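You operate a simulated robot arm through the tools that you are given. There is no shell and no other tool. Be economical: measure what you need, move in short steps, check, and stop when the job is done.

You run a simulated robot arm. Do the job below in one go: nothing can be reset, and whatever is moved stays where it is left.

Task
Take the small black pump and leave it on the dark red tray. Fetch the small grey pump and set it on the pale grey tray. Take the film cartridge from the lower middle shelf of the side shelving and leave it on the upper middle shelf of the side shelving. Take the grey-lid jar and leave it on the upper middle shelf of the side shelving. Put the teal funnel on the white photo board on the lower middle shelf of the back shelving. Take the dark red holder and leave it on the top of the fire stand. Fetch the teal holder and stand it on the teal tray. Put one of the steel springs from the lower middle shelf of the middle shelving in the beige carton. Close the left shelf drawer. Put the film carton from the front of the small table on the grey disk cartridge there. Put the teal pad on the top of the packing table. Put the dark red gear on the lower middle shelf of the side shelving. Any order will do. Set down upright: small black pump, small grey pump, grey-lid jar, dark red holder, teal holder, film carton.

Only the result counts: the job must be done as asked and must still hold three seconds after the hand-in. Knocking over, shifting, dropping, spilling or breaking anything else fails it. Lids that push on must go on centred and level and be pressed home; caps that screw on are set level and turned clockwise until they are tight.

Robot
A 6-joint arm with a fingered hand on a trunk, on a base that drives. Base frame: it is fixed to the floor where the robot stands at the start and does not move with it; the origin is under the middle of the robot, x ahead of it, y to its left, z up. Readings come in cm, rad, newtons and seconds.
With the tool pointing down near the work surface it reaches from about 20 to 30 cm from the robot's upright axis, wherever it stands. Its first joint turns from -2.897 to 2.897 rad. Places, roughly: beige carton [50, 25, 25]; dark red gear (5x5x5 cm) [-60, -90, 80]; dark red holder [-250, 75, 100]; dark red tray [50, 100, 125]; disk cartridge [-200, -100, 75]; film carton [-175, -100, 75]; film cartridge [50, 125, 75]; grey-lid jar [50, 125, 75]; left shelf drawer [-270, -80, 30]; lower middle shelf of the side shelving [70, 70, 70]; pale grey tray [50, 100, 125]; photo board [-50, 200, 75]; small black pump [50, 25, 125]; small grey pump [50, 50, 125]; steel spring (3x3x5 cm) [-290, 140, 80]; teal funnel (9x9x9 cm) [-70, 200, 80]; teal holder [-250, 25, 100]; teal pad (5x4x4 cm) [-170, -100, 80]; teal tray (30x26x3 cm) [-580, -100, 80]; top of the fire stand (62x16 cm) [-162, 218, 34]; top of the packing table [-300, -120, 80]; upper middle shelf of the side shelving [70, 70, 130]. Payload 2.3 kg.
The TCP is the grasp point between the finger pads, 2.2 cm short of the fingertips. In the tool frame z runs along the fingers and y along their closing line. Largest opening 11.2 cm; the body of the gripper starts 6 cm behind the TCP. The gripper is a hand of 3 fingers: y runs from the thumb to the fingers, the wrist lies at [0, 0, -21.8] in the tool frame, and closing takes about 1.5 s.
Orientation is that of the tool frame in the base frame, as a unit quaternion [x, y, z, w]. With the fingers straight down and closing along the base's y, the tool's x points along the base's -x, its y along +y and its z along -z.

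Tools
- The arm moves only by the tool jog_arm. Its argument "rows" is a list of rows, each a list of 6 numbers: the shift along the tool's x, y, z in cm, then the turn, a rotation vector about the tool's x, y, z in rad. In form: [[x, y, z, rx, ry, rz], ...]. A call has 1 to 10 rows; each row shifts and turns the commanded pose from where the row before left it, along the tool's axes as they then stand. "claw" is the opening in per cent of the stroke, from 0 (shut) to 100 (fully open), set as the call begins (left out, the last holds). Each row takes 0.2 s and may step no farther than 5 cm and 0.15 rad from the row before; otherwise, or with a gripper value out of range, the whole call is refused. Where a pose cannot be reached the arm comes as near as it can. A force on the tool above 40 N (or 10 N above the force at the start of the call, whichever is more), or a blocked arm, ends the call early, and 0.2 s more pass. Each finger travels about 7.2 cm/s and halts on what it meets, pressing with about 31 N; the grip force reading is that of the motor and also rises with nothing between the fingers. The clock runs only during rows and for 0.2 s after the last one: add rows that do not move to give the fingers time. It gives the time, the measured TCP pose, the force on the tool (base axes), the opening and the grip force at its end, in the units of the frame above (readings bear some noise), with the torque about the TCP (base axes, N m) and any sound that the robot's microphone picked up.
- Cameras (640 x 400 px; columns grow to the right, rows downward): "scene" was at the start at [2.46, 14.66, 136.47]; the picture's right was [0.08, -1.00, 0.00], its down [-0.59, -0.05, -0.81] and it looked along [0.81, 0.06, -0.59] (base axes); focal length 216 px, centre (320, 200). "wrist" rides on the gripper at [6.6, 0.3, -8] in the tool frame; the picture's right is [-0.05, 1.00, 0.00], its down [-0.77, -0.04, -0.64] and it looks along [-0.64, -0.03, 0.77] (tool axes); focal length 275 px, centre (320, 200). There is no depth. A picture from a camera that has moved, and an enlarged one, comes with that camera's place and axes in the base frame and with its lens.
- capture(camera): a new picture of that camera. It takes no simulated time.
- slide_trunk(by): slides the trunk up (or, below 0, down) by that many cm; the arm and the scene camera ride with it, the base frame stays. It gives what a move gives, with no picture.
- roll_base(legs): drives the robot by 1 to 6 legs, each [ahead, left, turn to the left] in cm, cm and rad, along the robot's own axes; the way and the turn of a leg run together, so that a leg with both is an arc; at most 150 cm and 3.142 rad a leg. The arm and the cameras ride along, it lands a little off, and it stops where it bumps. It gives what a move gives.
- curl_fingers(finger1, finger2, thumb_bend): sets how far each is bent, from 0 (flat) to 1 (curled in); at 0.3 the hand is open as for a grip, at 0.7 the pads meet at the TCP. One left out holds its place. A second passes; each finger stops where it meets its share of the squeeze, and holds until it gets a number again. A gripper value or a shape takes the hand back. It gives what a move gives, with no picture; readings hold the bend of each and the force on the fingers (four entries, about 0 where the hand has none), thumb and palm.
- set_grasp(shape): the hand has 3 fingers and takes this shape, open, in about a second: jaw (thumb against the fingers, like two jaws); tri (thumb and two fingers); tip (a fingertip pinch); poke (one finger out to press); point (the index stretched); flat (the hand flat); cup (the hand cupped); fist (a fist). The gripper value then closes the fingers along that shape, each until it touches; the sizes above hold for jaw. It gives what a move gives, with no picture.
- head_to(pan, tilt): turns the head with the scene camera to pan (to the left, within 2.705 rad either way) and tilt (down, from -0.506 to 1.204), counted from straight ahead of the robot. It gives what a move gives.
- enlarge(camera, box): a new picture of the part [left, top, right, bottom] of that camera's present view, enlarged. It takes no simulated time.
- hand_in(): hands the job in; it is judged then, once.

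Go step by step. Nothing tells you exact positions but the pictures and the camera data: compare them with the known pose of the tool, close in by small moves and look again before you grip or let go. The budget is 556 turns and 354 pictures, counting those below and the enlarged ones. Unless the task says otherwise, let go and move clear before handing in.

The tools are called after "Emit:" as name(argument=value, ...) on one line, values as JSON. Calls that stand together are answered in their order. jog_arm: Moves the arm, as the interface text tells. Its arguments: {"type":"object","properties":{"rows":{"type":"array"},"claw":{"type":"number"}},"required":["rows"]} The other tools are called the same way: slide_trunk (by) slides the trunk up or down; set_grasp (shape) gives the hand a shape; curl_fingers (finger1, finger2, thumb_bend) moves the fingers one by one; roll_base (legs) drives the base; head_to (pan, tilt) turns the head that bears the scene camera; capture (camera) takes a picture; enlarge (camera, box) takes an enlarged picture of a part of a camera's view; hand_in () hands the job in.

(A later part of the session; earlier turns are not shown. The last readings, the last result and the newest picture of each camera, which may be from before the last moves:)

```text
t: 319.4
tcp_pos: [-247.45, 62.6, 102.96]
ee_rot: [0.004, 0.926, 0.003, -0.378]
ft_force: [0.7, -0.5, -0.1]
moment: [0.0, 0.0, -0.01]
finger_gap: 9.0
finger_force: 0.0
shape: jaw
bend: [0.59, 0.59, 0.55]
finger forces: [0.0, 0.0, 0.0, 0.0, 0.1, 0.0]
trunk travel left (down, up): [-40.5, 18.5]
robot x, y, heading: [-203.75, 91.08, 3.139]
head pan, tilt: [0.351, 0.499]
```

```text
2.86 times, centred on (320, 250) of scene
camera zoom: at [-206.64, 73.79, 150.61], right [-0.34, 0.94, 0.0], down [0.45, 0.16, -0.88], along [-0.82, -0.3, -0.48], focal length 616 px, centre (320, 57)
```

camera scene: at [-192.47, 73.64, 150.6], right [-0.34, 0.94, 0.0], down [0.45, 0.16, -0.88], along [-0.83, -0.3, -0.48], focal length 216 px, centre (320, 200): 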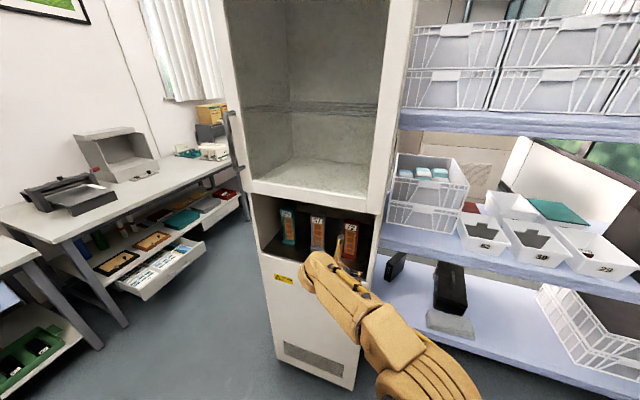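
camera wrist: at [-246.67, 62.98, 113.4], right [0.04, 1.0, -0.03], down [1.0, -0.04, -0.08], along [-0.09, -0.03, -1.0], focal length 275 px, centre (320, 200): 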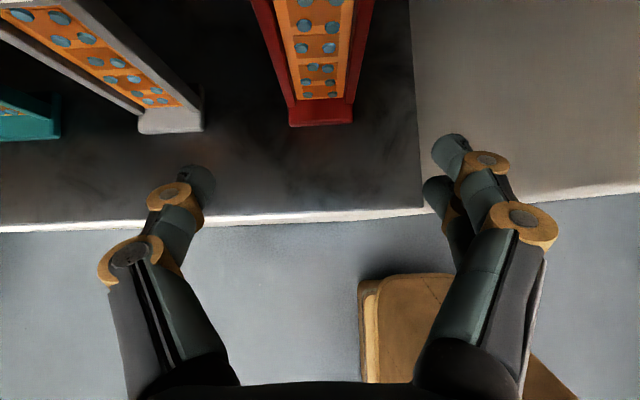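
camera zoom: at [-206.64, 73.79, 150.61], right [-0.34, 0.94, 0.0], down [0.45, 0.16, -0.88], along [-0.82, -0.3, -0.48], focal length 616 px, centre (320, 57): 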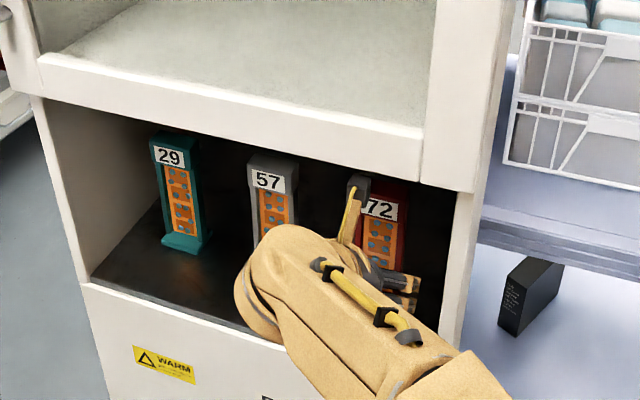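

Emit:
jog_arm(rows=[[2.12, 0, 2.12, 0, 0, 0], [2.12, 0, 2.12, 0, 0, 0], [0, 0, 0, 0, 0, 0]])

Emit:
capture(camera="wrist")

Emit:
enlarge(camera="scene", box=[220, 180, 420, 320])

```text
t: 320.2
tcp_pos: [-253.28, 62.59, 102.98]
ee_rot: [0.002, 0.926, 0.003, -0.379]
ft_force: [0.2, 0.4, 0.1]
moment: [0.0, 0.0, 0.02]
finger_gap: 8.97
finger_force: 0.0
shape: jaw
bend: [0.59, 0.59, 0.55]
finger forces: [0.1, 0.1, 0.0, 0.1, 0.0, 0.1]
trunk travel left (down, up): [-40.5, 18.5]
robot x, y, heading: [-203.73, 91.2, 3.142]
head pan, tilt: [0.351, 0.499]
```

```text
184 pictures are left
camera wrist: at [-252.38, 63.05, 113.43], right [0.04, 1.0, -0.03], down [1.0, -0.04, -0.09], along [-0.09, -0.03, -1.0], focal length 275 px, centre (320, 200)
```

wrist: 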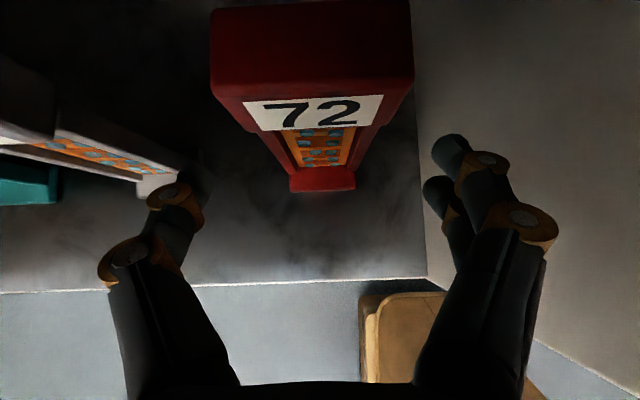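

```text
2.86 times, centred on (320, 250) of scene
camera zoom: at [-206.5, 73.8, 150.62], right [-0.34, 0.94, 0.0], down [0.45, 0.16, -0.88], along [-0.82, -0.3, -0.48], focal length 616 px, centre (320, 57)
```

zoom: 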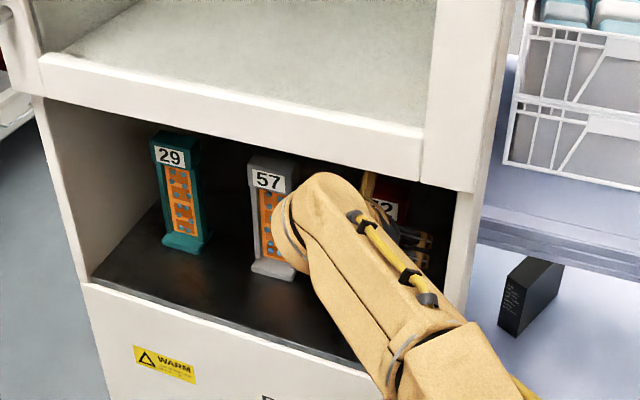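

Emit:
jog_arm(rows=[[1.87, 0.1, 0.73, 0, 0, 0], [1.3, 0, 1.3, 0, 0, 0], [0, 0, 0, 0, 0, 0]])

Emit:
capture(camera="wrist")

```text
t: 321.0
tcp_pos: [-256.12, 62.96, 103.25]
ee_rot: [0.003, 0.926, 0.004, -0.378]
ft_force: [0.1, 0.5, 1.1]
moment: [0.0, 0.04, 0.02]
finger_gap: 8.98
finger_force: 0.0
shape: jaw
bend: [0.59, 0.59, 0.55]
finger forces: [0.1, 0.1, 0.1, 0.0, 0.0, 0.0]
out of reach, approached as far as the arm can: row 2
trunk travel left (down, up): [-40.5, 18.5]
robot x, y, heading: [-203.66, 91.16, 3.138]
head pan, tilt: [0.351, 0.499]
```

```text
182 pictures are left
camera wrist: at [-255.3, 63.3, 113.75], right [0.04, 1.0, -0.03], down [1.0, -0.04, -0.09], along [-0.09, -0.02, -1.0], focal length 275 px, centre (320, 200)
```

wrist: 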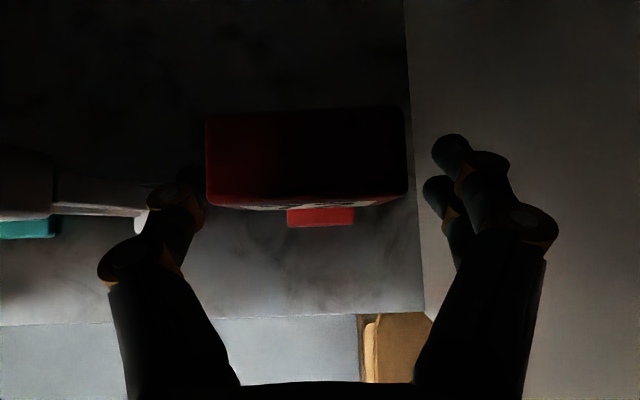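

Emit:
roll_base(legs=[[1, 0.4, 0.003]])

Emit:
jog_arm(rows=[[0, 0, 0, 0, 0, 0], [0, 0, 0, 0, 0, 0], [0, 0, 0, 0, 0, 0], [0, 0, 0, 0, 0, 0], [0, 0, 0, 0, 0, 0], [0, 0, 0, 0, 0, 0]], claw=0)

Emit:
capture(camera="wrist")

```text
t: 321.7
tcp_pos: [-256.08, 62.9, 103.26]
ee_rot: [0.001, 0.927, 0.005, -0.376]
ft_force: [0.1, -0.5, -1.0]
moment: [0.01, -0.03, 0.02]
finger_gap: 9.03
finger_force: 0.1
shape: jaw
bend: [0.59, 0.59, 0.55]
finger forces: [0.1, 0.0, 0.1, 0.0, 0.1, 0.1]
trunk travel left (down, up): [-40.5, 18.5]
robot x, y, heading: [-203.98, 91.15, -3.142]
head pan, tilt: [0.351, 0.499]
stopped in leg 1: the robot was blocked; the commanded pose is now the measured one
```

```text
t: 323.1
tcp_pos: [-256.18, 62.81, 103.33]
ee_rot: [0.002, 0.927, 0.005, -0.376]
ft_force: [-0.7, 0.6, 0.2]
moment: [0.01, -0.02, -0.04]
finger_gap: 4.91
finger_force: 30.5
shape: jaw
bend: [0.73, 0.73, 0.7]
finger forces: [14.1, 14.1, 0.1, 0.0, 28.2, 0.1]
trunk travel left (down, up): [-40.5, 18.5]
robot x, y, heading: [-203.94, 90.86, -3.142]
head pan, tilt: [0.351, 0.499]
```

```text
181 pictures are left
camera wrist: at [-255.32, 63.24, 113.69], right [0.04, 1.0, -0.03], down [1.0, -0.04, -0.08], along [-0.08, -0.02, -1.0], focal length 275 px, centre (320, 200)
```

wrist: 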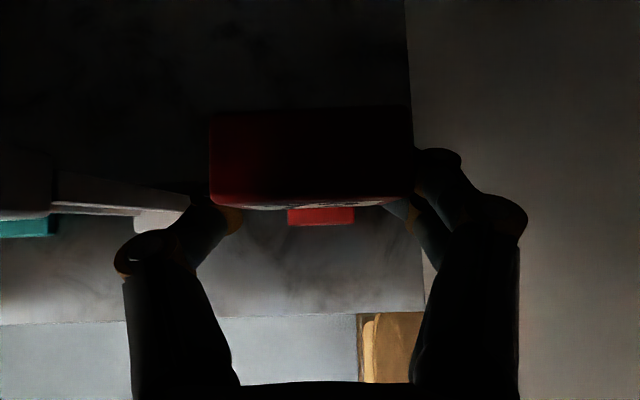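

Gripped firmly, though the hand is up against the cabinet. I ease the holder up and back out.

Emit:
jog_arm(rows=[[0, 0, -0.7, 0, 0, 0], [-0.9, 0, -1.6, 0, 0, 0], [0, 0, 0, 0, 0, 0]])

Emit:
capture(camera="wrist")

Emit:
enlarge(camera="scene", box=[220, 180, 420, 320])

```text
t: 323.9
tcp_pos: [-254.99, 62.48, 103.44]
ee_rot: [0.006, 0.932, 0.01, -0.363]
ft_force: [2.0, 8.2, -28.7]
moment: [-1.07, 0.4, -0.03]
finger_gap: 4.94
finger_force: 30.9
shape: jaw
bend: [0.73, 0.73, 0.7]
finger forces: [14.8, 14.4, 0.0, 0.0, 29.3, 0.0]
out of reach, approached as far as the arm can: row 2
trunk travel left (down, up): [-40.5, 18.5]
robot x, y, heading: [-204.03, 91.34, 3.139]
head pan, tilt: [0.351, 0.499]
stopped in row 3: the force on the tool passed its limit at 43 N (the readings are from after the stop); the commanded pose is now the measured one
```

```text
180 pictures are left
camera wrist: at [-254.53, 62.79, 113.94], right [0.05, 1.0, -0.02], down [1.0, -0.05, -0.05], along [-0.05, -0.01, -1.0], focal length 275 px, centre (320, 200)
```

wrist: 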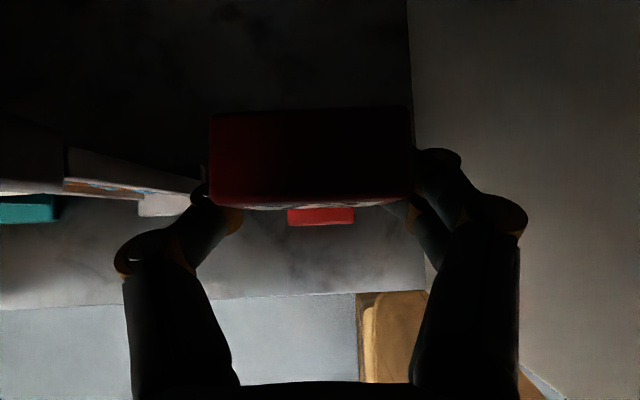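

```text
2.86 times, centred on (320, 250) of scene
camera zoom: at [-207.32, 73.71, 150.68], right [-0.34, 0.94, 0.0], down [0.45, 0.16, -0.88], along [-0.82, -0.3, -0.48], focal length 616 px, centre (320, 57)
```

zoom: 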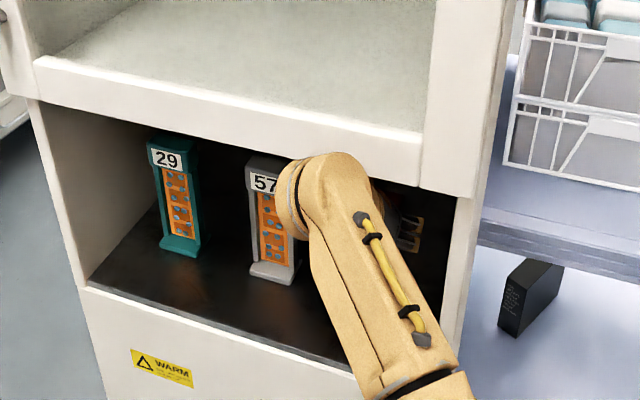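

The camera housing seems to touch the niche ceiling. I'll drag the holder straight out horizontally with the base.

Emit:
jog_arm(rows=[[-0.2, 0, 0.2, 0, 0, 0], [0, 0, 0, 0, 0, 0]])

Emit:
roll_base(legs=[[-5, 0, 0]])

Emit:
capture(camera="wrist")

```text
t: 324.5
tcp_pos: [-254.99, 62.5, 103.55]
ee_rot: [0.005, 0.93, 0.009, -0.367]
ft_force: [-4.1, 6.3, -15.7]
moment: [-0.96, -0.47, 0.06]
finger_gap: 4.91
finger_force: 31.1
shape: jaw
bend: [0.73, 0.73, 0.7]
finger forces: [14.8, 14.6, 0.0, 0.0, 29.2, 0.0]
trunk travel left (down, up): [-40.5, 18.5]
robot x, y, heading: [-203.73, 91.48, 3.141]
head pan, tilt: [0.351, 0.499]
```

```text
t: 325.4
tcp_pos: [-249.8, 62.14, 103.54]
ee_rot: [0.002, 0.93, 0.008, -0.366]
ft_force: [9.0, 0.6, -17.0]
moment: [-0.09, 1.38, 0.02]
finger_gap: 4.95
finger_force: 31.3
shape: jaw
bend: [0.73, 0.73, 0.7]
finger forces: [14.8, 14.5, 0.0, 0.0, 29.3, 0.0]
trunk travel left (down, up): [-40.5, 18.5]
robot x, y, heading: [-199.06, 90.79, 3.144]
head pan, tilt: [0.351, 0.499]
```

```text
178 pictures are left
camera wrist: at [-249.13, 62.43, 113.95], right [0.05, 1.0, -0.02], down [1.0, -0.05, -0.06], along [-0.06, -0.01, -1.0], focal length 275 px, centre (320, 200)
```

wrist: 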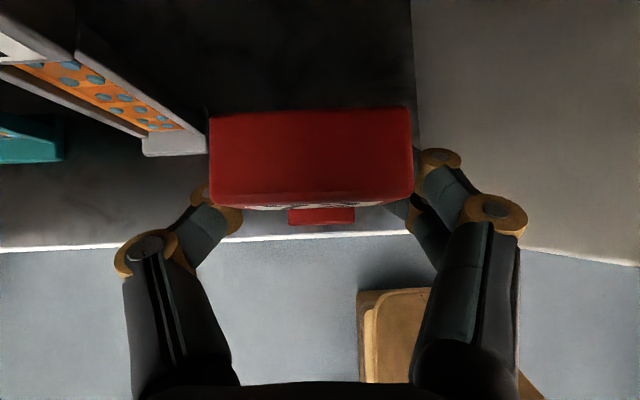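

Emit:
roll_base(legs=[[-14, 0, 0]])

Emit:
capture(camera="wrist")

Emit:
capture(camera="scene")

```text
t: 326.8
tcp_pos: [-235.65, 62.21, 103.52]
ee_rot: [0.003, 0.93, 0.008, -0.366]
ft_force: [-0.3, -0.4, -0.8]
moment: [-0.02, 0.0, -0.03]
finger_gap: 4.92
finger_force: 31.1
shape: jaw
bend: [0.73, 0.73, 0.7]
finger forces: [14.8, 14.5, 0.0, 0.0, 29.3, 0.0]
trunk travel left (down, up): [-40.5, 18.5]
robot x, y, heading: [-185.05, 90.91, -3.142]
head pan, tilt: [0.351, 0.499]
```

```text
177 pictures are left
camera wrist: at [-235.16, 62.46, 114.02], right [0.04, 1.0, -0.02], down [1.0, -0.05, -0.06], along [-0.06, -0.02, -1.0], focal length 275 px, centre (320, 200)
```

wrist: 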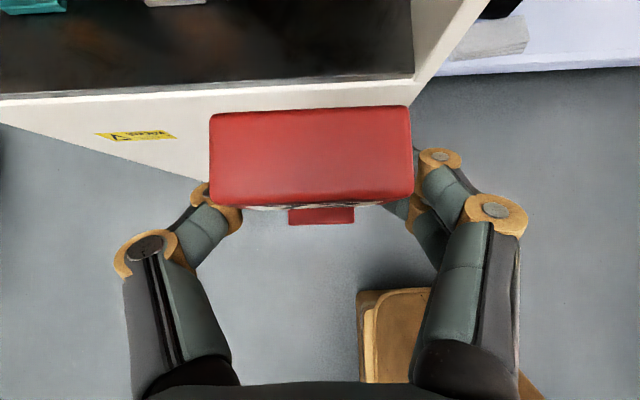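

```text
176 pictures are left
camera scene: at [-187.84, 73.67, 150.62], right [-0.35, 0.94, 0.0], down [0.45, 0.17, -0.88], along [-0.82, -0.3, -0.48], focal length 216 px, centre (320, 200)
```

scene: 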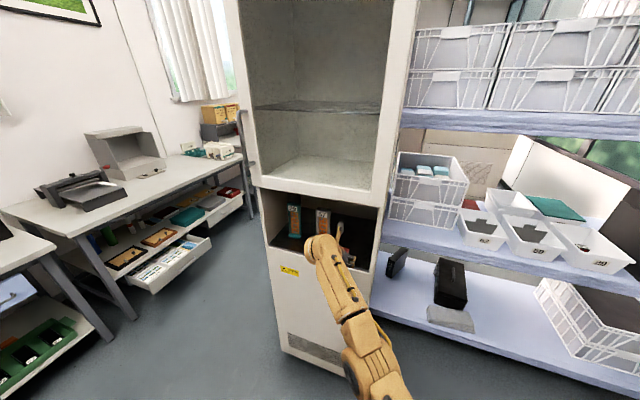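

Dark red holder is out and held. I carry it round toward the fire stand.

Emit:
roll_base(legs=[[0, -58, 0], [-45, 0, 0], [0, 0, -1.571]])

Emit:
head_to(pan=0.3, tilt=0.8)

Emit:
capture(camera="scene")

Emit:
capture(camera="wrist")

```text
t: 336.1
tcp_pos: [-170.42, 198.15, 103.58]
ee_rot: [0.654, 0.662, 0.262, -0.255]
ft_force: [0.4, -0.7, -0.6]
moment: [-0.02, 0.04, 0.02]
finger_gap: 4.93
finger_force: 30.7
shape: jaw
bend: [0.73, 0.73, 0.7]
finger forces: [14.2, 13.9, 0.1, 0.0, 28.2, 0.0]
trunk travel left (down, up): [-40.5, 18.5]
robot x, y, heading: [-140.93, 148.55, 1.585]
head pan, tilt: [0.351, 0.499]
```

```text
t: 336.9
tcp_pos: [-170.45, 198.18, 103.52]
ee_rot: [0.655, 0.661, 0.263, -0.254]
ft_force: [-0.9, 0.2, -1.3]
moment: [-0.02, -0.02, -0.01]
finger_gap: 4.91
finger_force: 30.7
shape: jaw
bend: [0.73, 0.73, 0.7]
finger forces: [14.2, 13.9, 0.0, 0.0, 28.2, 0.0]
trunk travel left (down, up): [-40.5, 18.5]
robot x, y, heading: [-140.86, 148.02, 1.588]
head pan, tilt: [0.3, 0.799]
```

```text
175 pictures are left
camera scene: at [-157.52, 149.37, 148.02], right [0.95, 0.31, 0.0], down [0.22, -0.68, -0.7], along [-0.22, 0.66, -0.72], focal length 216 px, centre (320, 200)
```

scene: 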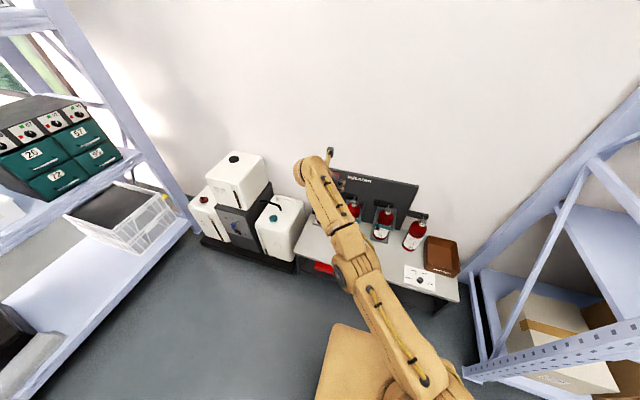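

```text
174 pictures are left
camera wrist: at [-170.36, 197.65, 113.97], right [1.0, -0.03, -0.02], down [-0.03, -1.0, -0.06], along [-0.02, 0.06, -1.0], focal length 275 px, centre (320, 200)
```

wrist: 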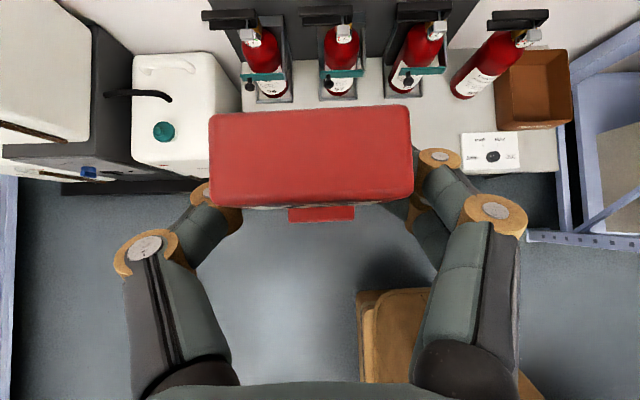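

The front strip of the stand is free, and I aim for about (-162, 218). I position the base, lower the trunk and check.

Emit:
roll_base(legs=[[0, 0, -0.016], [12, -8.2, 0]])

Emit:
slide_trunk(by=-39.5)

Emit:
capture(camera="wrist")

Emit:
capture(camera="scene")

```text
t: 338.6
tcp_pos: [-161.77, 210.89, 103.68]
ee_rot: [0.659, 0.657, 0.264, -0.252]
ft_force: [0.0, 0.3, -0.9]
moment: [-0.01, -0.01, 0.04]
finger_gap: 4.91
finger_force: 31.0
shape: jaw
bend: [0.73, 0.73, 0.7]
finger forces: [14.2, 13.8, 0.0, 0.0, 28.2, 0.0]
trunk travel left (down, up): [-40.5, 18.5]
robot x, y, heading: [-132.53, 160.24, 1.58]
head pan, tilt: [0.3, 0.799]
```

```text
t: 342.4
tcp_pos: [-161.6, 210.88, 64.07]
ee_rot: [0.658, 0.657, 0.265, -0.254]
ft_force: [0.2, 0.2, -2.0]
moment: [0.0, 0.0, 0.0]
finger_gap: 4.94
finger_force: 31.2
shape: jaw
bend: [0.73, 0.73, 0.7]
finger forces: [14.3, 13.9, 0.0, 0.0, 28.2, 0.1]
trunk travel left (down, up): [-1.0, 58.0]
robot x, y, heading: [-133.14, 160.57, 1.572]
head pan, tilt: [0.3, 0.799]
```

```text
173 pictures are left
camera wrist: at [-161.68, 210.29, 74.48], right [1.0, -0.04, -0.02], down [-0.04, -1.0, -0.06], along [-0.02, 0.06, -1.0], focal length 275 px, centre (320, 200)
```

wrist: 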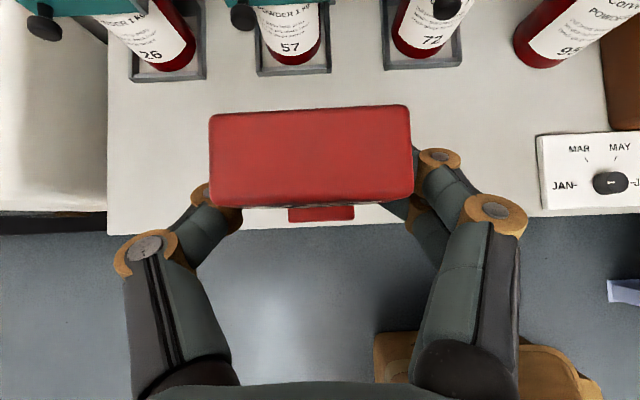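

```text
172 pictures are left
camera scene: at [-149.51, 161.83, 108.52], right [0.95, 0.3, 0.0], down [0.22, -0.68, -0.7], along [-0.21, 0.67, -0.72], focal length 216 px, centre (320, 200)
```

scene: 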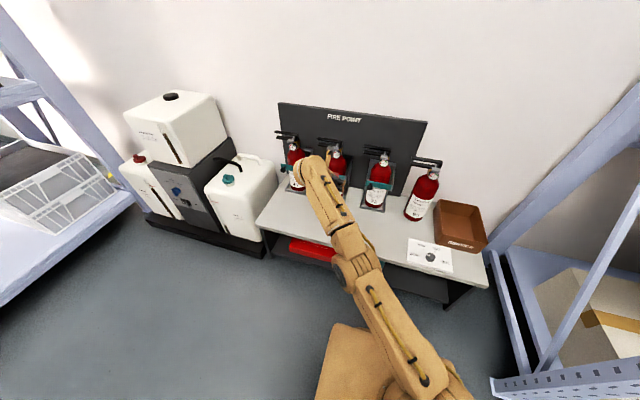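

Emit:
jog_arm(rows=[[2.4, 0, 2.4, 0, 0.02, 0], [2.4, 0, 2.4, 0, 0, 0], [-2, 0, 2, 0, 0, 0], [-2, 0, 2, 0, 0, 0], [-2, 0, 2, 0, 0, 0], [0, 0, 0, 0, 0, 0]])

Emit:
capture(camera="wrist")

```text
t: 343.8
tcp_pos: [-161.49, 214.35, 54.29]
ee_rot: [0.657, 0.654, 0.271, -0.26]
ft_force: [-0.2, -0.3, -0.8]
moment: [-0.02, 0.04, 0.0]
finger_gap: 4.93
finger_force: 30.1
shape: jaw
bend: [0.73, 0.73, 0.7]
finger forces: [14.2, 13.3, 0.0, 0.0, 27.9, 0.0]
out of reach, approached as far as the arm can: row 1, 2, 3, 4, 5
trunk travel left (down, up): [-1.0, 58.0]
robot x, y, heading: [-132.76, 160.26, 1.57]
head pan, tilt: [0.3, 0.799]
```

```text
171 pictures are left
camera wrist: at [-161.41, 213.66, 64.75], right [1.0, -0.04, -0.02], down [-0.04, -1.0, -0.08], along [-0.01, 0.08, -1.0], focal length 275 px, centre (320, 200)
```

wrist: 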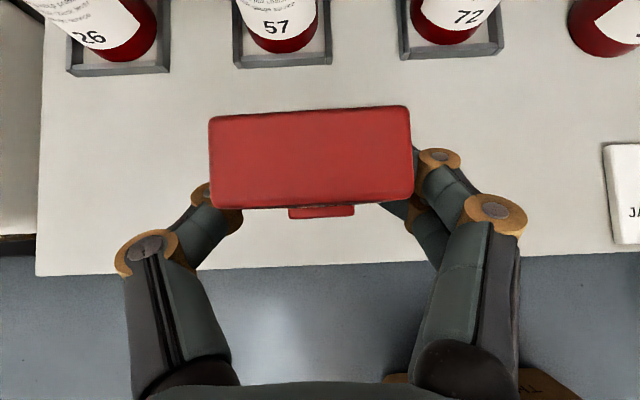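

Emit:
roll_base(legs=[[4, 0, 0]])

Emit:
jog_arm(rows=[[-1.5, 0, 1.5, 0, 0, 0], [-1.5, 0, 1.5, 0, 0, 0], [0, 0, 0, 0, 0, 0]])

```text
t: 344.7
tcp_pos: [-161.39, 218.47, 54.42]
ee_rot: [0.657, 0.655, 0.271, -0.258]
ft_force: [-0.1, 0.2, -1.3]
moment: [-0.04, 0.0, -0.02]
finger_gap: 4.89
finger_force: 30.8
shape: jaw
bend: [0.73, 0.73, 0.7]
finger forces: [14.3, 13.5, 0.1, 0.0, 28.1, 0.1]
trunk travel left (down, up): [-1.0, 58.0]
robot x, y, heading: [-132.52, 164.23, 1.575]
head pan, tilt: [0.3, 0.799]
```

```text
t: 345.5
tcp_pos: [-161.52, 218.58, 50.2]
ee_rot: [0.657, 0.654, 0.272, -0.258]
ft_force: [-0.2, 0.4, -2.0]
moment: [0.01, 0.0, -0.02]
finger_gap: 4.9
finger_force: 30.8
shape: jaw
bend: [0.73, 0.73, 0.7]
finger forces: [14.2, 13.3, 0.0, 0.0, 28.1, 0.1]
out of reach, approached as far as the arm can: row 2
trunk travel left (down, up): [-1.0, 58.0]
robot x, y, heading: [-132.55, 164.24, 1.571]
head pan, tilt: [0.3, 0.799]
```

Emit:
slide_trunk(by=-0.9)

Emit:
jog_arm(rows=[[0.7, 0, 0.7, 0, 0, 0], [-1.0, 0, 1.0, 0, 0, 0], [-0.7, 0, 0.7, 0, 0, 0], [0, 0, 0, 0, 0, 0]])

Emit:
capture(camera="wrist")

Emit:
enlarge(camera="scene", box=[240, 120, 420, 280])

```text
t: 346.1
tcp_pos: [-161.56, 218.53, 49.24]
ee_rot: [0.657, 0.654, 0.271, -0.259]
ft_force: [-0.8, 0.5, -1.1]
moment: [-0.01, -0.03, 0.02]
finger_gap: 4.87
finger_force: 31.0
shape: jaw
bend: [0.73, 0.73, 0.7]
finger forces: [14.3, 13.3, 0.0, 0.1, 28.0, 0.0]
trunk travel left (down, up): [-0.1, 58.9]
robot x, y, heading: [-132.77, 164.16, 1.575]
head pan, tilt: [0.3, 0.799]
```

```text
t: 347.1
tcp_pos: [-161.21, 218.84, 47.12]
ee_rot: [0.657, 0.652, 0.274, -0.261]
ft_force: [-1.7, 2.9, 25.8]
moment: [0.25, 0.01, -0.02]
finger_gap: 4.87
finger_force: 30.8
shape: jaw
bend: [0.74, 0.74, 0.7]
finger forces: [15.2, 13.6, 0.1, 0.0, 31.5, 0.0]
out of reach, approached as far as the arm can: row 1
trunk travel left (down, up): [-0.1, 58.9]
robot x, y, heading: [-133.19, 164.1, 1.574]
head pan, tilt: [0.3, 0.799]
```

```text
170 pictures are left
camera wrist: at [-161.13, 218.08, 57.57], right [1.0, -0.04, -0.02], down [-0.04, -1.0, -0.09], along [-0.02, 0.09, -1.0], focal length 275 px, centre (320, 200)
```

wrist: 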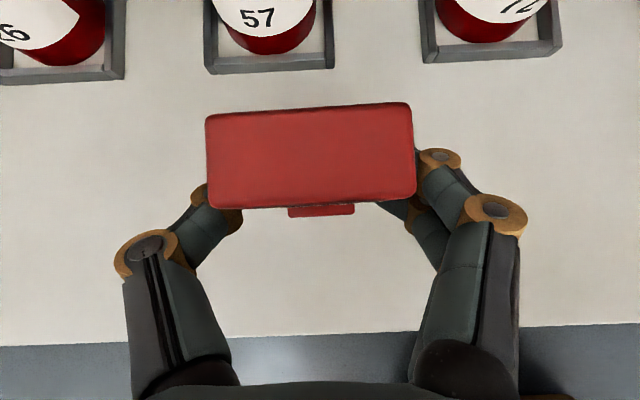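

```text
2.50 times, centred on (330, 200) of scene
camera zoom: at [-149.36, 165.53, 107.69], right [0.95, 0.3, 0.0], down [0.21, -0.68, -0.7], along [-0.21, 0.67, -0.71], focal length 539 px, centre (295, 200)
```

zoom: 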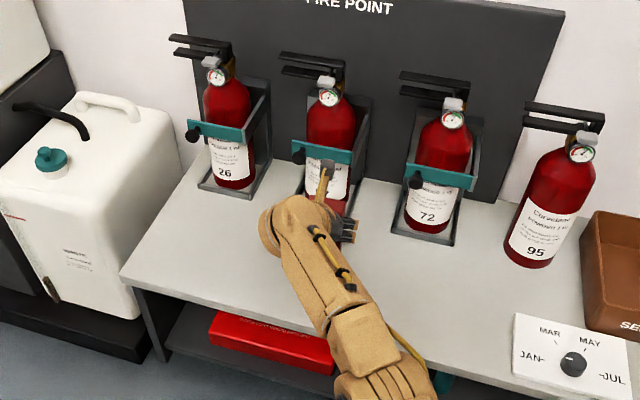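

Contact with the stand. I ease slightly and release.

Emit:
jog_arm(rows=[[0.12, 0, -0.12, 0, 0, 0], [0, 0, 0, 0, 0, 0]])

Emit:
jog_arm(rows=[[0, 0, 0, 0, 0, 0], [0, 0, 0, 0, 0, 0], [0, 0, 0, 0, 0, 0], [0, 0, 0, 0, 0, 0], [0, 0, 0, 0, 0, 0]], claw=80)

Emit:
capture(camera="wrist")

```text
t: 347.6
tcp_pos: [-161.15, 218.85, 47.24]
ee_rot: [0.657, 0.653, 0.273, -0.259]
ft_force: [-2.6, 2.0, 24.8]
moment: [0.27, 0.09, 0.0]
finger_gap: 4.85
finger_force: 31.2
shape: jaw
bend: [0.74, 0.74, 0.7]
finger forces: [15.0, 13.0, 0.0, 0.0, 32.2, 0.0]
trunk travel left (down, up): [-0.1, 58.9]
robot x, y, heading: [-132.49, 164.42, 1.575]
head pan, tilt: [0.3, 0.799]
```

```text
t: 348.9
tcp_pos: [-161.25, 218.85, 46.94]
ee_rot: [0.657, 0.653, 0.272, -0.259]
ft_force: [-0.9, -0.1, 0.5]
moment: [0.0, -0.04, -0.01]
finger_gap: 8.94
finger_force: 0.1
shape: jaw
bend: [0.59, 0.59, 0.55]
finger forces: [0.0, 0.0, 0.0, 0.0, 0.0, 0.0]
trunk travel left (down, up): [-0.1, 58.9]
robot x, y, heading: [-132.5, 163.91, 1.572]
head pan, tilt: [0.3, 0.799]
```

```text
168 pictures are left
camera wrist: at [-161.18, 218.19, 57.3], right [1.0, -0.04, -0.02], down [-0.05, -1.0, -0.08], along [-0.01, 0.08, -1.0], focal length 275 px, centre (320, 200)
```

wrist: 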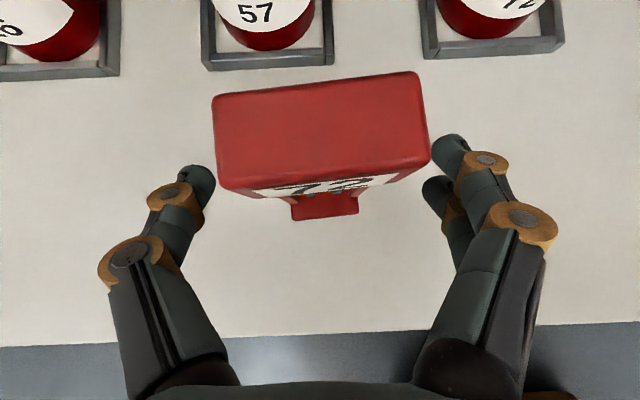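

Emit:
roll_base(legs=[[-25, 0, 0]])

Emit:
enlarge(camera="scene", box=[220, 60, 460, 220])

```text
t: 350.7
tcp_pos: [-160.97, 194.24, 46.93]
ee_rot: [0.658, 0.653, 0.272, -0.258]
ft_force: [-0.4, -0.1, 0.6]
moment: [0.02, -0.01, 0.01]
finger_gap: 8.94
finger_force: 0.1
shape: jaw
bend: [0.59, 0.59, 0.55]
finger forces: [0.0, 0.1, 0.0, 0.1, 0.1, 0.0]
trunk travel left (down, up): [-0.1, 58.9]
robot x, y, heading: [-132.36, 139.89, 1.572]
head pan, tilt: [0.3, 0.799]
```

```text
2.50 times, centred on (340, 140) of scene
camera zoom: at [-149.46, 141.15, 107.62], right [0.96, 0.3, 0.0], down [0.21, -0.68, -0.7], along [-0.21, 0.67, -0.72], focal length 539 px, centre (270, 350)
```

zoom: 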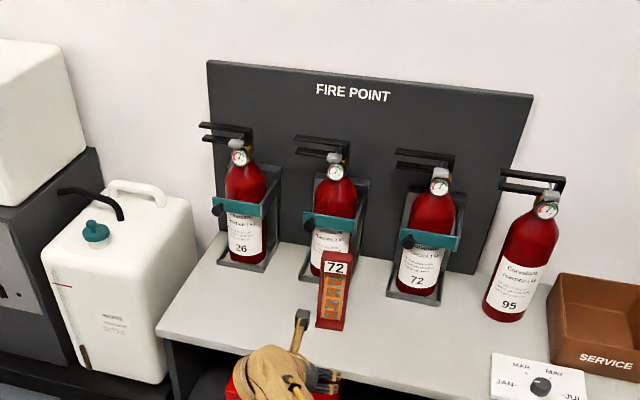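

Dark red holder stands on the fire stand. Next, the spring on the middle shelving: I raise the trunk, turn to face -x and look at its shelf.

Emit:
slide_trunk(by=38)

Emit:
roll_base(legs=[[0, 0, 1.571], [45, 0, 0]])

Emit:
head_to(pan=-0.1, tilt=0.6)

Emit:
capture(camera="scene")

Emit:
capture(camera="wrist")

```text
t: 354.3
tcp_pos: [-160.9, 194.23, 85.02]
ee_rot: [0.658, 0.653, 0.272, -0.258]
ft_force: [0.6, 0.4, 0.5]
moment: [-0.01, 0.02, 0.02]
finger_gap: 8.94
finger_force: 0.1
shape: jaw
bend: [0.59, 0.59, 0.55]
finger forces: [0.0, 0.0, 0.0, 0.0, 0.0, 0.1]
trunk travel left (down, up): [-38.1, 20.9]
robot x, y, heading: [-132.73, 139.36, 1.568]
head pan, tilt: [0.3, 0.799]
```

```text
t: 355.2
tcp_pos: [-161.8, 193.86, 84.97]
ee_rot: [0.652, 0.658, 0.27, -0.261]
ft_force: [0.0, 0.3, 0.7]
moment: [-0.02, 0.01, 0.0]
finger_gap: 8.93
finger_force: 0.2
shape: jaw
bend: [0.59, 0.59, 0.55]
finger forces: [0.1, 0.0, 0.0, 0.1, 0.0, 0.0]
trunk travel left (down, up): [-38.1, 20.9]
robot x, y, heading: [-132.69, 139.47, 1.592]
head pan, tilt: [0.3, 0.799]
stopped in leg 1: the robot was blocked; the commanded pose is now the measured one
```

```text
t: 356.1
tcp_pos: [-161.79, 193.83, 85.05]
ee_rot: [0.652, 0.659, 0.27, -0.26]
ft_force: [0.4, -0.5, 0.0]
moment: [0.03, -0.02, 0.03]
finger_gap: 8.93
finger_force: 0.2
shape: jaw
bend: [0.59, 0.59, 0.55]
finger forces: [0.0, 0.1, 0.0, 0.1, 0.0, 0.0]
trunk travel left (down, up): [-38.1, 20.9]
robot x, y, heading: [-132.95, 139.57, 1.587]
head pan, tilt: [-0.099, 0.6]
```

```text
166 pictures are left
camera scene: at [-146.28, 142.07, 147.3], right [1.0, -0.08, 0.0], down [-0.05, -0.56, -0.82], along [0.07, 0.82, -0.57], focal length 216 px, centre (320, 200)
```

scene: 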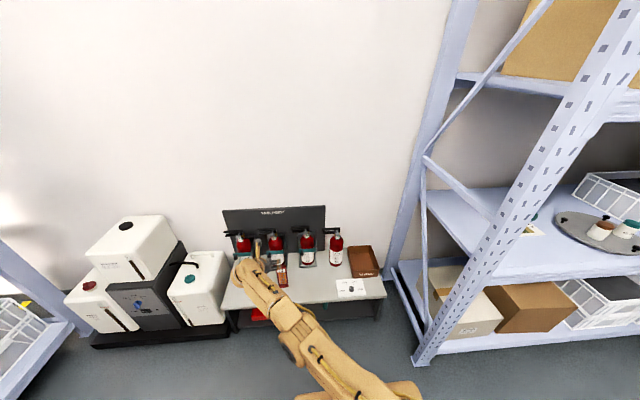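

```text
165 pictures are left
camera wrist: at [-161.83, 193.13, 95.33], right [1.0, -0.03, -0.02], down [-0.03, -1.0, -0.08], along [-0.01, 0.08, -1.0], focal length 275 px, centre (320, 200)
```

wrist: 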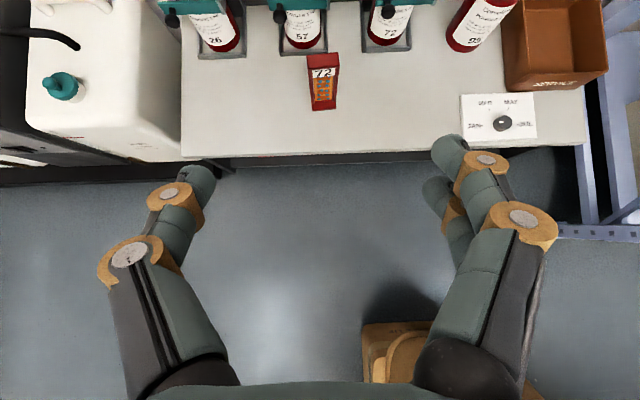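

The robot's rear touched the table edge while turning. I move forward and left first, then turn.

Emit:
roll_base(legs=[[9, 0, -0.016], [0, 25, 0]])

Emit:
roll_base(legs=[[0, 0, 1.571]])

Emit:
capture(camera="scene")

Emit:
head_to(pan=1.57, tilt=0.6)

Emit:
capture(camera="scene")

```text
t: 358.6
tcp_pos: [-186.06, 203.4, 84.91]
ee_rot: [0.659, 0.652, 0.272, -0.258]
ft_force: [-0.1, 0.1, 0.7]
moment: [0.02, 0.03, -0.02]
finger_gap: 8.93
finger_force: 0.0
shape: jaw
bend: [0.59, 0.59, 0.55]
finger forces: [0.0, 0.1, 0.0, 0.0, 0.0, 0.0]
trunk travel left (down, up): [-38.1, 20.9]
robot x, y, heading: [-157.82, 148.44, 1.567]
head pan, tilt: [-0.099, 0.6]
```

```text
t: 362.9
tcp_pos: [-211.78, 118.8, 84.92]
ee_rot: [-0.009, 0.927, 0.005, -0.375]
ft_force: [0.4, -0.1, 0.2]
moment: [-0.01, 0.03, 0.0]
finger_gap: 8.94
finger_force: 0.1
shape: jaw
bend: [0.59, 0.59, 0.55]
finger forces: [0.0, 0.0, 0.1, 0.0, 0.1, 0.0]
trunk travel left (down, up): [-38.1, 20.9]
robot x, y, heading: [-158.08, 148.46, -3.111]
head pan, tilt: [-0.099, 0.6]
```

```text
164 pictures are left
camera scene: at [-160.57, 135.18, 147.31], right [0.07, 1.0, 0.0], down [0.56, -0.04, -0.83], along [-0.82, 0.06, -0.56], focal length 216 px, centre (320, 200)
```

scene: 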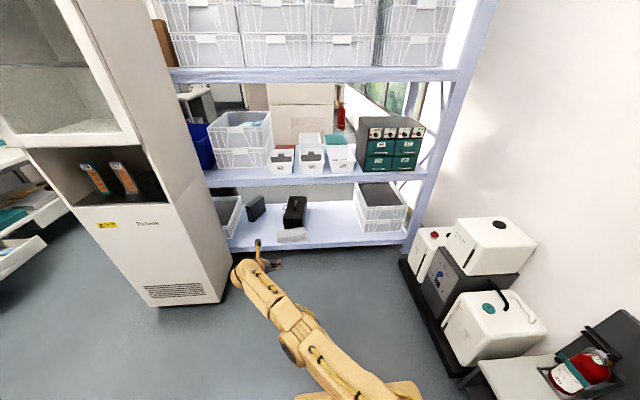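

```text
t: 364.6
tcp_pos: [-211.87, 118.64, 85.02]
ee_rot: [-0.009, 0.927, 0.005, -0.375]
ft_force: [-0.4, -0.3, 0.1]
moment: [0.02, -0.03, 0.0]
finger_gap: 8.96
finger_force: 0.1
shape: jaw
bend: [0.59, 0.59, 0.55]
finger forces: [0.0, 0.0, 0.0, 0.0, 0.0, 0.0]
trunk travel left (down, up): [-38.1, 20.9]
robot x, y, heading: [-157.72, 148.7, -3.116]
head pan, tilt: [1.571, 0.6]
```

```text
163 pictures are left
camera scene: at [-151.5, 125.73, 147.3], right [-1.0, -0.03, 0.0], down [-0.02, 0.56, -0.82], along [0.02, -0.82, -0.57], focal length 216 px, centre (320, 200)
```

scene: 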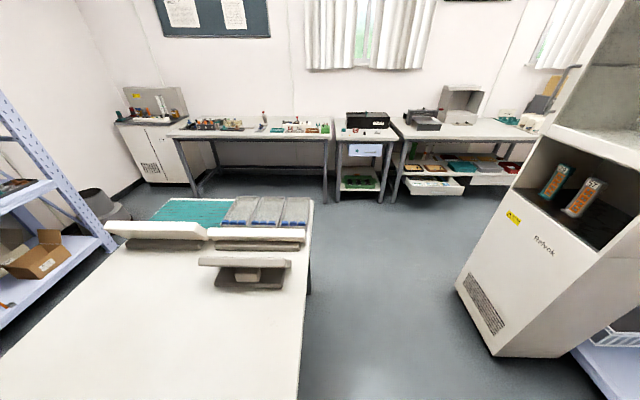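

Emit:
head_to(pan=-0.05, tilt=0.5)

Emit:
enlarge(camera="scene", box=[190, 90, 450, 240])

```text
t: 366.3
tcp_pos: [-211.69, 118.77, 85.0]
ee_rot: [-0.01, 0.927, 0.005, -0.375]
ft_force: [-0.7, 0.2, 0.6]
moment: [0.02, -0.03, -0.04]
finger_gap: 8.97
finger_force: 0.0
shape: jaw
bend: [0.59, 0.59, 0.55]
finger forces: [0.1, 0.0, 0.1, 0.0, 0.0, 0.0]
trunk travel left (down, up): [-38.1, 20.9]
robot x, y, heading: [-157.79, 148.42, -3.112]
head pan, tilt: [-0.051, 0.499]
```

```text
2.46 times, centred on (320, 165) of scene
camera zoom: at [-160.85, 134.75, 148.21], right [0.02, 1.0, 0.0], down [0.48, -0.01, -0.88], along [-0.88, 0.02, -0.48], focal length 531 px, centre (320, 286)
```

zoom: 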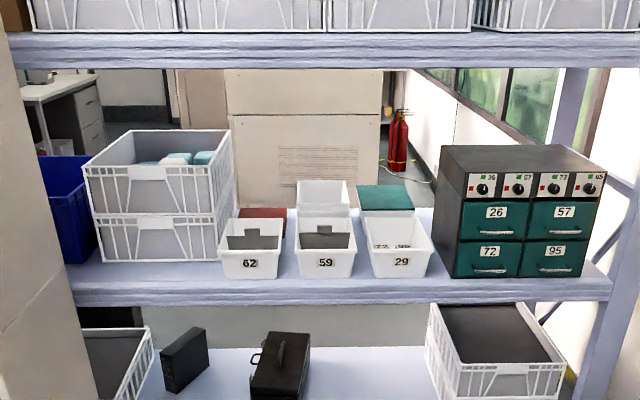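

Emit:
slide_trunk(by=20)

Emit:
jog_arm(rows=[[-2, 2, -2, 0, 0, 0], [-2, 3, -2, 0, 0, 0], [-2, 3, -2, 0, 0, 0], [-1, 4, -1, 0, 0, 0], [0, 4.5, 0, 0, 0, 0], [0, 4, 0, 0, 0, 0], [0, 0, 0, 0, 0, 0]])

Emit:
roll_base(legs=[[75, 0, -0.03]])

Emit:
head_to(pan=-0.2, tilt=0.8)

Emit:
capture(camera="scene")

Emit:
capture(camera="wrist")

```text
t: 368.4
tcp_pos: [-211.68, 118.8, 104.91]
ee_rot: [-0.009, 0.927, 0.005, -0.374]
ft_force: [0.2, 0.0, 0.0]
moment: [0.0, -0.02, 0.0]
finger_gap: 8.94
finger_force: 0.0
shape: jaw
bend: [0.59, 0.59, 0.55]
finger forces: [0.0, 0.1, 0.1, 0.1, 0.1, 0.0]
trunk travel left (down, up): [-58.1, 0.9]
robot x, y, heading: [-157.87, 148.87, -3.113]
head pan, tilt: [-0.051, 0.499]
```

```text
t: 370.0
tcp_pos: [-209.31, 135.38, 111.5]
ee_rot: [-0.009, 0.928, 0.006, -0.372]
ft_force: [0.9, -0.5, 0.3]
moment: [-0.02, 0.02, 0.0]
finger_gap: 8.94
finger_force: 0.1
shape: jaw
bend: [0.59, 0.59, 0.55]
finger forces: [0.0, 0.0, 0.1, 0.0, 0.1, 0.0]
out of reach, approached as far as the arm can: row 1, 2, 3, 4, 5, 6
trunk travel left (down, up): [-58.1, 0.9]
robot x, y, heading: [-157.91, 148.38, -3.113]
head pan, tilt: [-0.051, 0.499]
```

```text
t: 374.1
tcp_pos: [-283.8, 136.62, 111.51]
ee_rot: [0.008, 0.928, 0.012, -0.372]
ft_force: [-0.4, 0.2, 0.0]
moment: [0.01, 0.01, 0.02]
finger_gap: 8.94
finger_force: 0.1
shape: jaw
bend: [0.59, 0.59, 0.55]
finger forces: [0.1, 0.0, 0.0, 0.1, 0.1, 0.0]
trunk travel left (down, up): [-58.1, 0.9]
robot x, y, heading: [-232.04, 147.88, 3.128]
head pan, tilt: [-0.051, 0.499]
```

```text
t: 374.9
tcp_pos: [-283.85, 136.67, 111.56]
ee_rot: [0.007, 0.928, 0.011, -0.373]
ft_force: [0.6, 0.2, -0.5]
moment: [-0.01, 0.02, 0.02]
finger_gap: 8.93
finger_force: 0.0
shape: jaw
bend: [0.59, 0.59, 0.55]
finger forces: [0.1, 0.0, 0.0, 0.0, 0.1, 0.0]
trunk travel left (down, up): [-58.1, 0.9]
robot x, y, heading: [-231.99, 147.77, 3.132]
head pan, tilt: [-0.201, 0.799]
```

```text
161 pictures are left
camera scene: at [-234.28, 135.27, 165.63], right [0.21, 0.98, 0.0], down [0.7, -0.15, -0.7], along [-0.68, 0.15, -0.72], focal length 216 px, centre (320, 200)
```

scene: 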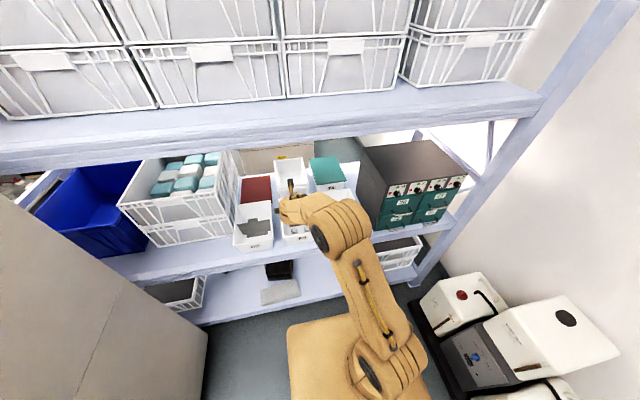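

```text
160 pictures are left
camera wrist: at [-283.19, 136.95, 121.85], right [0.06, 1.0, -0.02], down [1.0, -0.06, -0.07], along [-0.07, -0.01, -1.0], focal length 275 px, centre (320, 200)
```

wrist: 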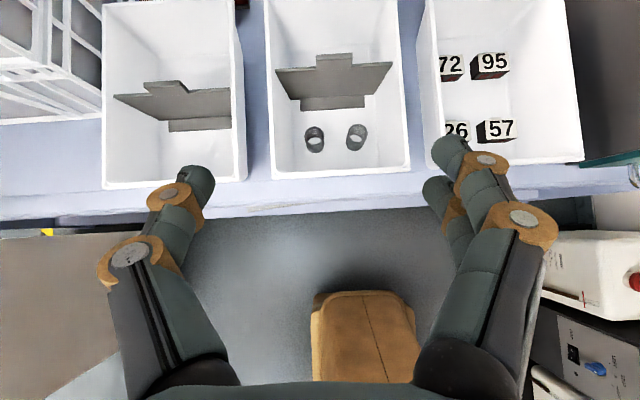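

Bin 59 holds two steel springs in front of its divider, near (-294.5, 136) and (-294.5, 142). I'll grip the right one from above, with a steeper tool, tip shape and the robot closer.

Emit:
jog_arm(rows=[[0, 0, 0, 0, -0.13, 0], [0, 0, 0, 0, -0.13, 0], [0, 0, 0, 0, -0.13, 0], [0, 0, 0, 0, -0.12, 0], [-4.35, 0, -1.17, 0, 0, 0], [-4.35, 0, -1.17, 0, 0, 0], [-4.35, 0, -1.17, 0, 0, 0], [-4.35, 0, -1.17, 0, 0, 0], [0, 0, 0, 0, 0, 0]])

Emit:
set_grasp(shape="tip")

Emit:
roll_base(legs=[[22, 0, 0.012]])

Emit:
capture(camera="wrist")

```text
t: 376.9
tcp_pos: [-266.05, 136.91, 111.72]
ee_rot: [0.01, 0.992, 0.01, -0.125]
ft_force: [0.4, -0.5, -0.5]
moment: [0.01, -0.02, -0.02]
finger_gap: 8.94
finger_force: 0.2
shape: jaw
bend: [0.59, 0.59, 0.55]
finger forces: [0.1, 0.0, 0.0, 0.0, 0.0, 0.1]
out of reach, approached as far as the arm can: row 1
trunk travel left (down, up): [-58.1, 0.9]
robot x, y, heading: [-232.24, 147.88, 3.132]
head pan, tilt: [-0.201, 0.799]
```

```text
t: 377.8
tcp_pos: [-265.94, 136.88, 111.78]
ee_rot: [0.011, 0.992, 0.01, -0.126]
ft_force: [0.1, -0.3, 0.2]
moment: [-0.04, -0.04, 0.01]
finger_gap: 11.17
finger_force: 0.1
shape: tip
bend: [0.3, 0.3, 0.3]
finger forces: [0.1, 0.0, 0.1, 0.0, 0.1, 0.0]
trunk travel left (down, up): [-58.1, 0.9]
robot x, y, heading: [-232.05, 147.84, 3.137]
head pan, tilt: [-0.201, 0.799]
```

```text
t: 379.4
tcp_pos: [-287.22, 136.54, 111.86]
ee_rot: [0.006, 0.992, 0.01, -0.125]
ft_force: [-0.7, -0.5, 0.2]
moment: [0.01, 0.03, -0.03]
finger_gap: 11.22
finger_force: 0.0
shape: tip
bend: [0.3, 0.3, 0.3]
finger forces: [0.0, 0.1, 0.1, 0.0, 0.0, 0.1]
trunk travel left (down, up): [-58.1, 0.9]
robot x, y, heading: [-253.22, 147.83, -3.138]
head pan, tilt: [-0.201, 0.799]
```

```text
159 pictures are left
camera wrist: at [-291.8, 136.9, 121.29], right [0.06, 1.0, 0.01], down [0.9, -0.05, 0.42], along [0.42, -0.02, -0.91], focal length 275 px, centre (320, 200)
```

wrist: 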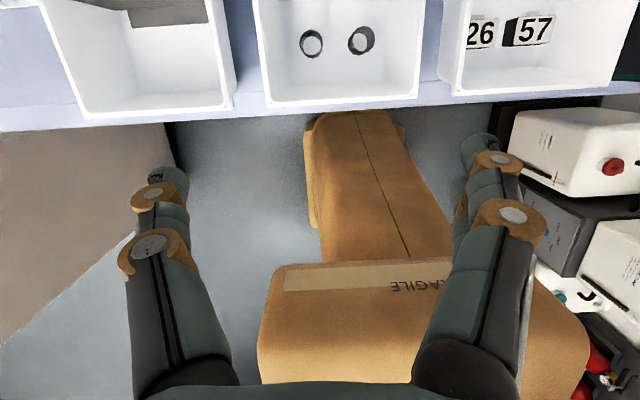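

Emit:
jog_arm(rows=[[2.32, 1.9, 0.62, 0, 0, 0], [2.32, 1.9, 0.62, 0, 0, 0], [2.32, 1.9, 0.62, 0, 0, 0], [0, 0, 0, 0, 0, 0]], claw=50)

Emit:
slide_trunk(by=-18)

Emit:
capture(camera="wrist")

```text
t: 380.6
tcp_pos: [-282.54, 137.0, 112.85]
ee_rot: [-0.05, 0.994, 0.007, -0.097]
ft_force: [1.6, 1.4, 0.3]
moment: [-0.06, 0.13, 0.01]
finger_gap: 5.62
finger_force: 0.1
shape: tip
bend: [0.73, 0.73, 0.7]
finger forces: [0.1, 0.0, 0.0, 0.0, 0.0, 0.0]
trunk travel left (down, up): [-58.1, 0.9]
robot x, y, heading: [-252.9, 143.99, -3.042]
head pan, tilt: [-0.201, 0.799]
stopped in row 4: the arm was blocked; the commanded pose is now the measured one
```

```text
t: 380.9
tcp_pos: [-291.68, 136.2, 104.64]
ee_rot: [-0.089, 0.996, 0.023, 0.021]
ft_force: [16.7, -0.3, -16.8]
moment: [0.07, 1.28, 0.05]
finger_gap: 5.61
finger_force: 0.0
shape: tip
bend: [0.73, 0.73, 0.7]
finger forces: [0.1, 0.1, 0.1, 0.0, 0.0, 0.0]
trunk travel left (down, up): [-57.9, 1.1]
robot x, y, heading: [-252.87, 143.73, -3.019]
head pan, tilt: [-0.201, 0.799]
stopped: the arm was blocked; the commanded pose is now the measured one
```

```text
158 pictures are left
camera wrist: at [-298.64, 135.06, 112.46], right [-0.13, 0.99, 0.05], down [0.74, 0.07, 0.67], along [0.66, 0.12, -0.74], focal length 275 px, centre (320, 200)
```

wrist: 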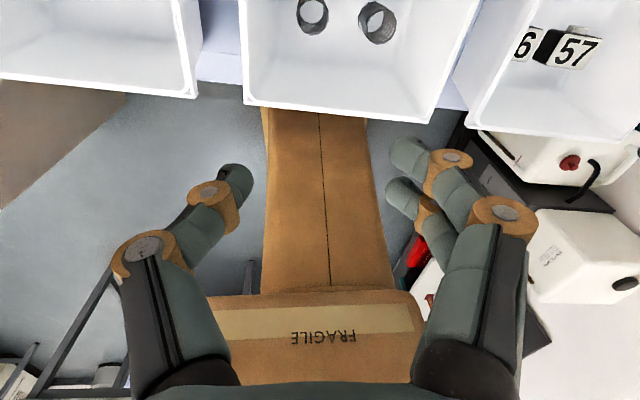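

The wrist hit the upper shelf lip and pushed the robot askew. I back off and reassess.

Emit:
roll_base(legs=[[-12, 0, 0]])

Emit:
capture(camera="scene")

Emit:
capture(camera="wrist")

```text
t: 381.6
tcp_pos: [-293.27, 136.21, 102.48]
ee_rot: [-0.062, 0.997, 0.019, 0.03]
ft_force: [0.9, -0.1, 0.3]
moment: [0.02, 0.02, 0.0]
finger_gap: 5.59
finger_force: 0.1
shape: tip
bend: [0.73, 0.73, 0.7]
finger forces: [0.1, 0.0, 0.1, 0.0, 0.1, 0.0]
trunk travel left (down, up): [-57.9, 1.1]
robot x, y, heading: [-252.23, 144.09, -3.026]
head pan, tilt: [-0.201, 0.799]
stopped in leg 1: the robot was blocked; the commanded pose is now the measured one
```

```text
157 pictures are left
camera scene: at [-252.01, 131.43, 165.32], right [0.09, 1.0, 0.0], down [0.71, -0.07, -0.7], along [-0.7, 0.06, -0.71], focal length 216 px, centre (320, 200)
```

scene: 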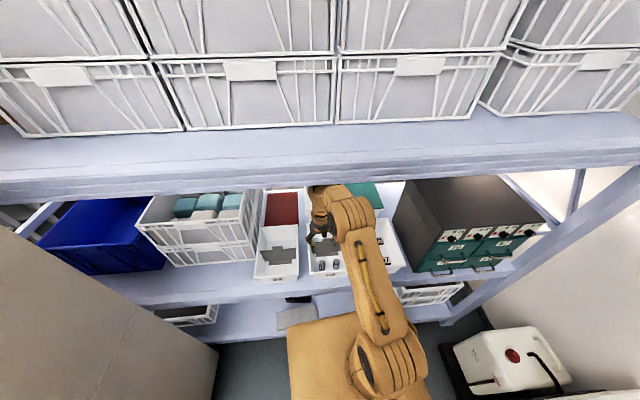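

```text
156 pictures are left
camera wrist: at [-300.35, 135.49, 110.14], right [-0.08, 1.0, 0.04], down [0.73, 0.03, 0.68], along [0.68, 0.08, -0.73], focal length 275 px, centre (320, 200)
```

wrist: 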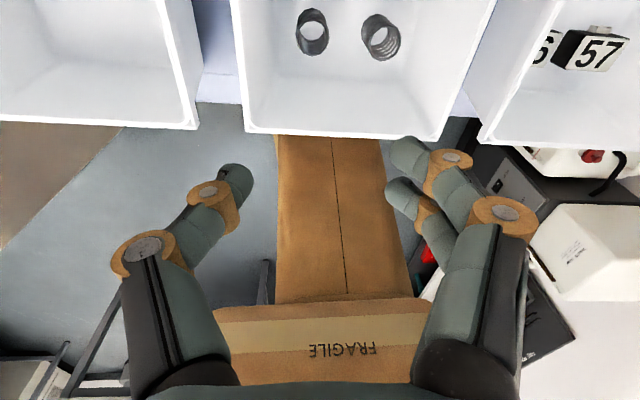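

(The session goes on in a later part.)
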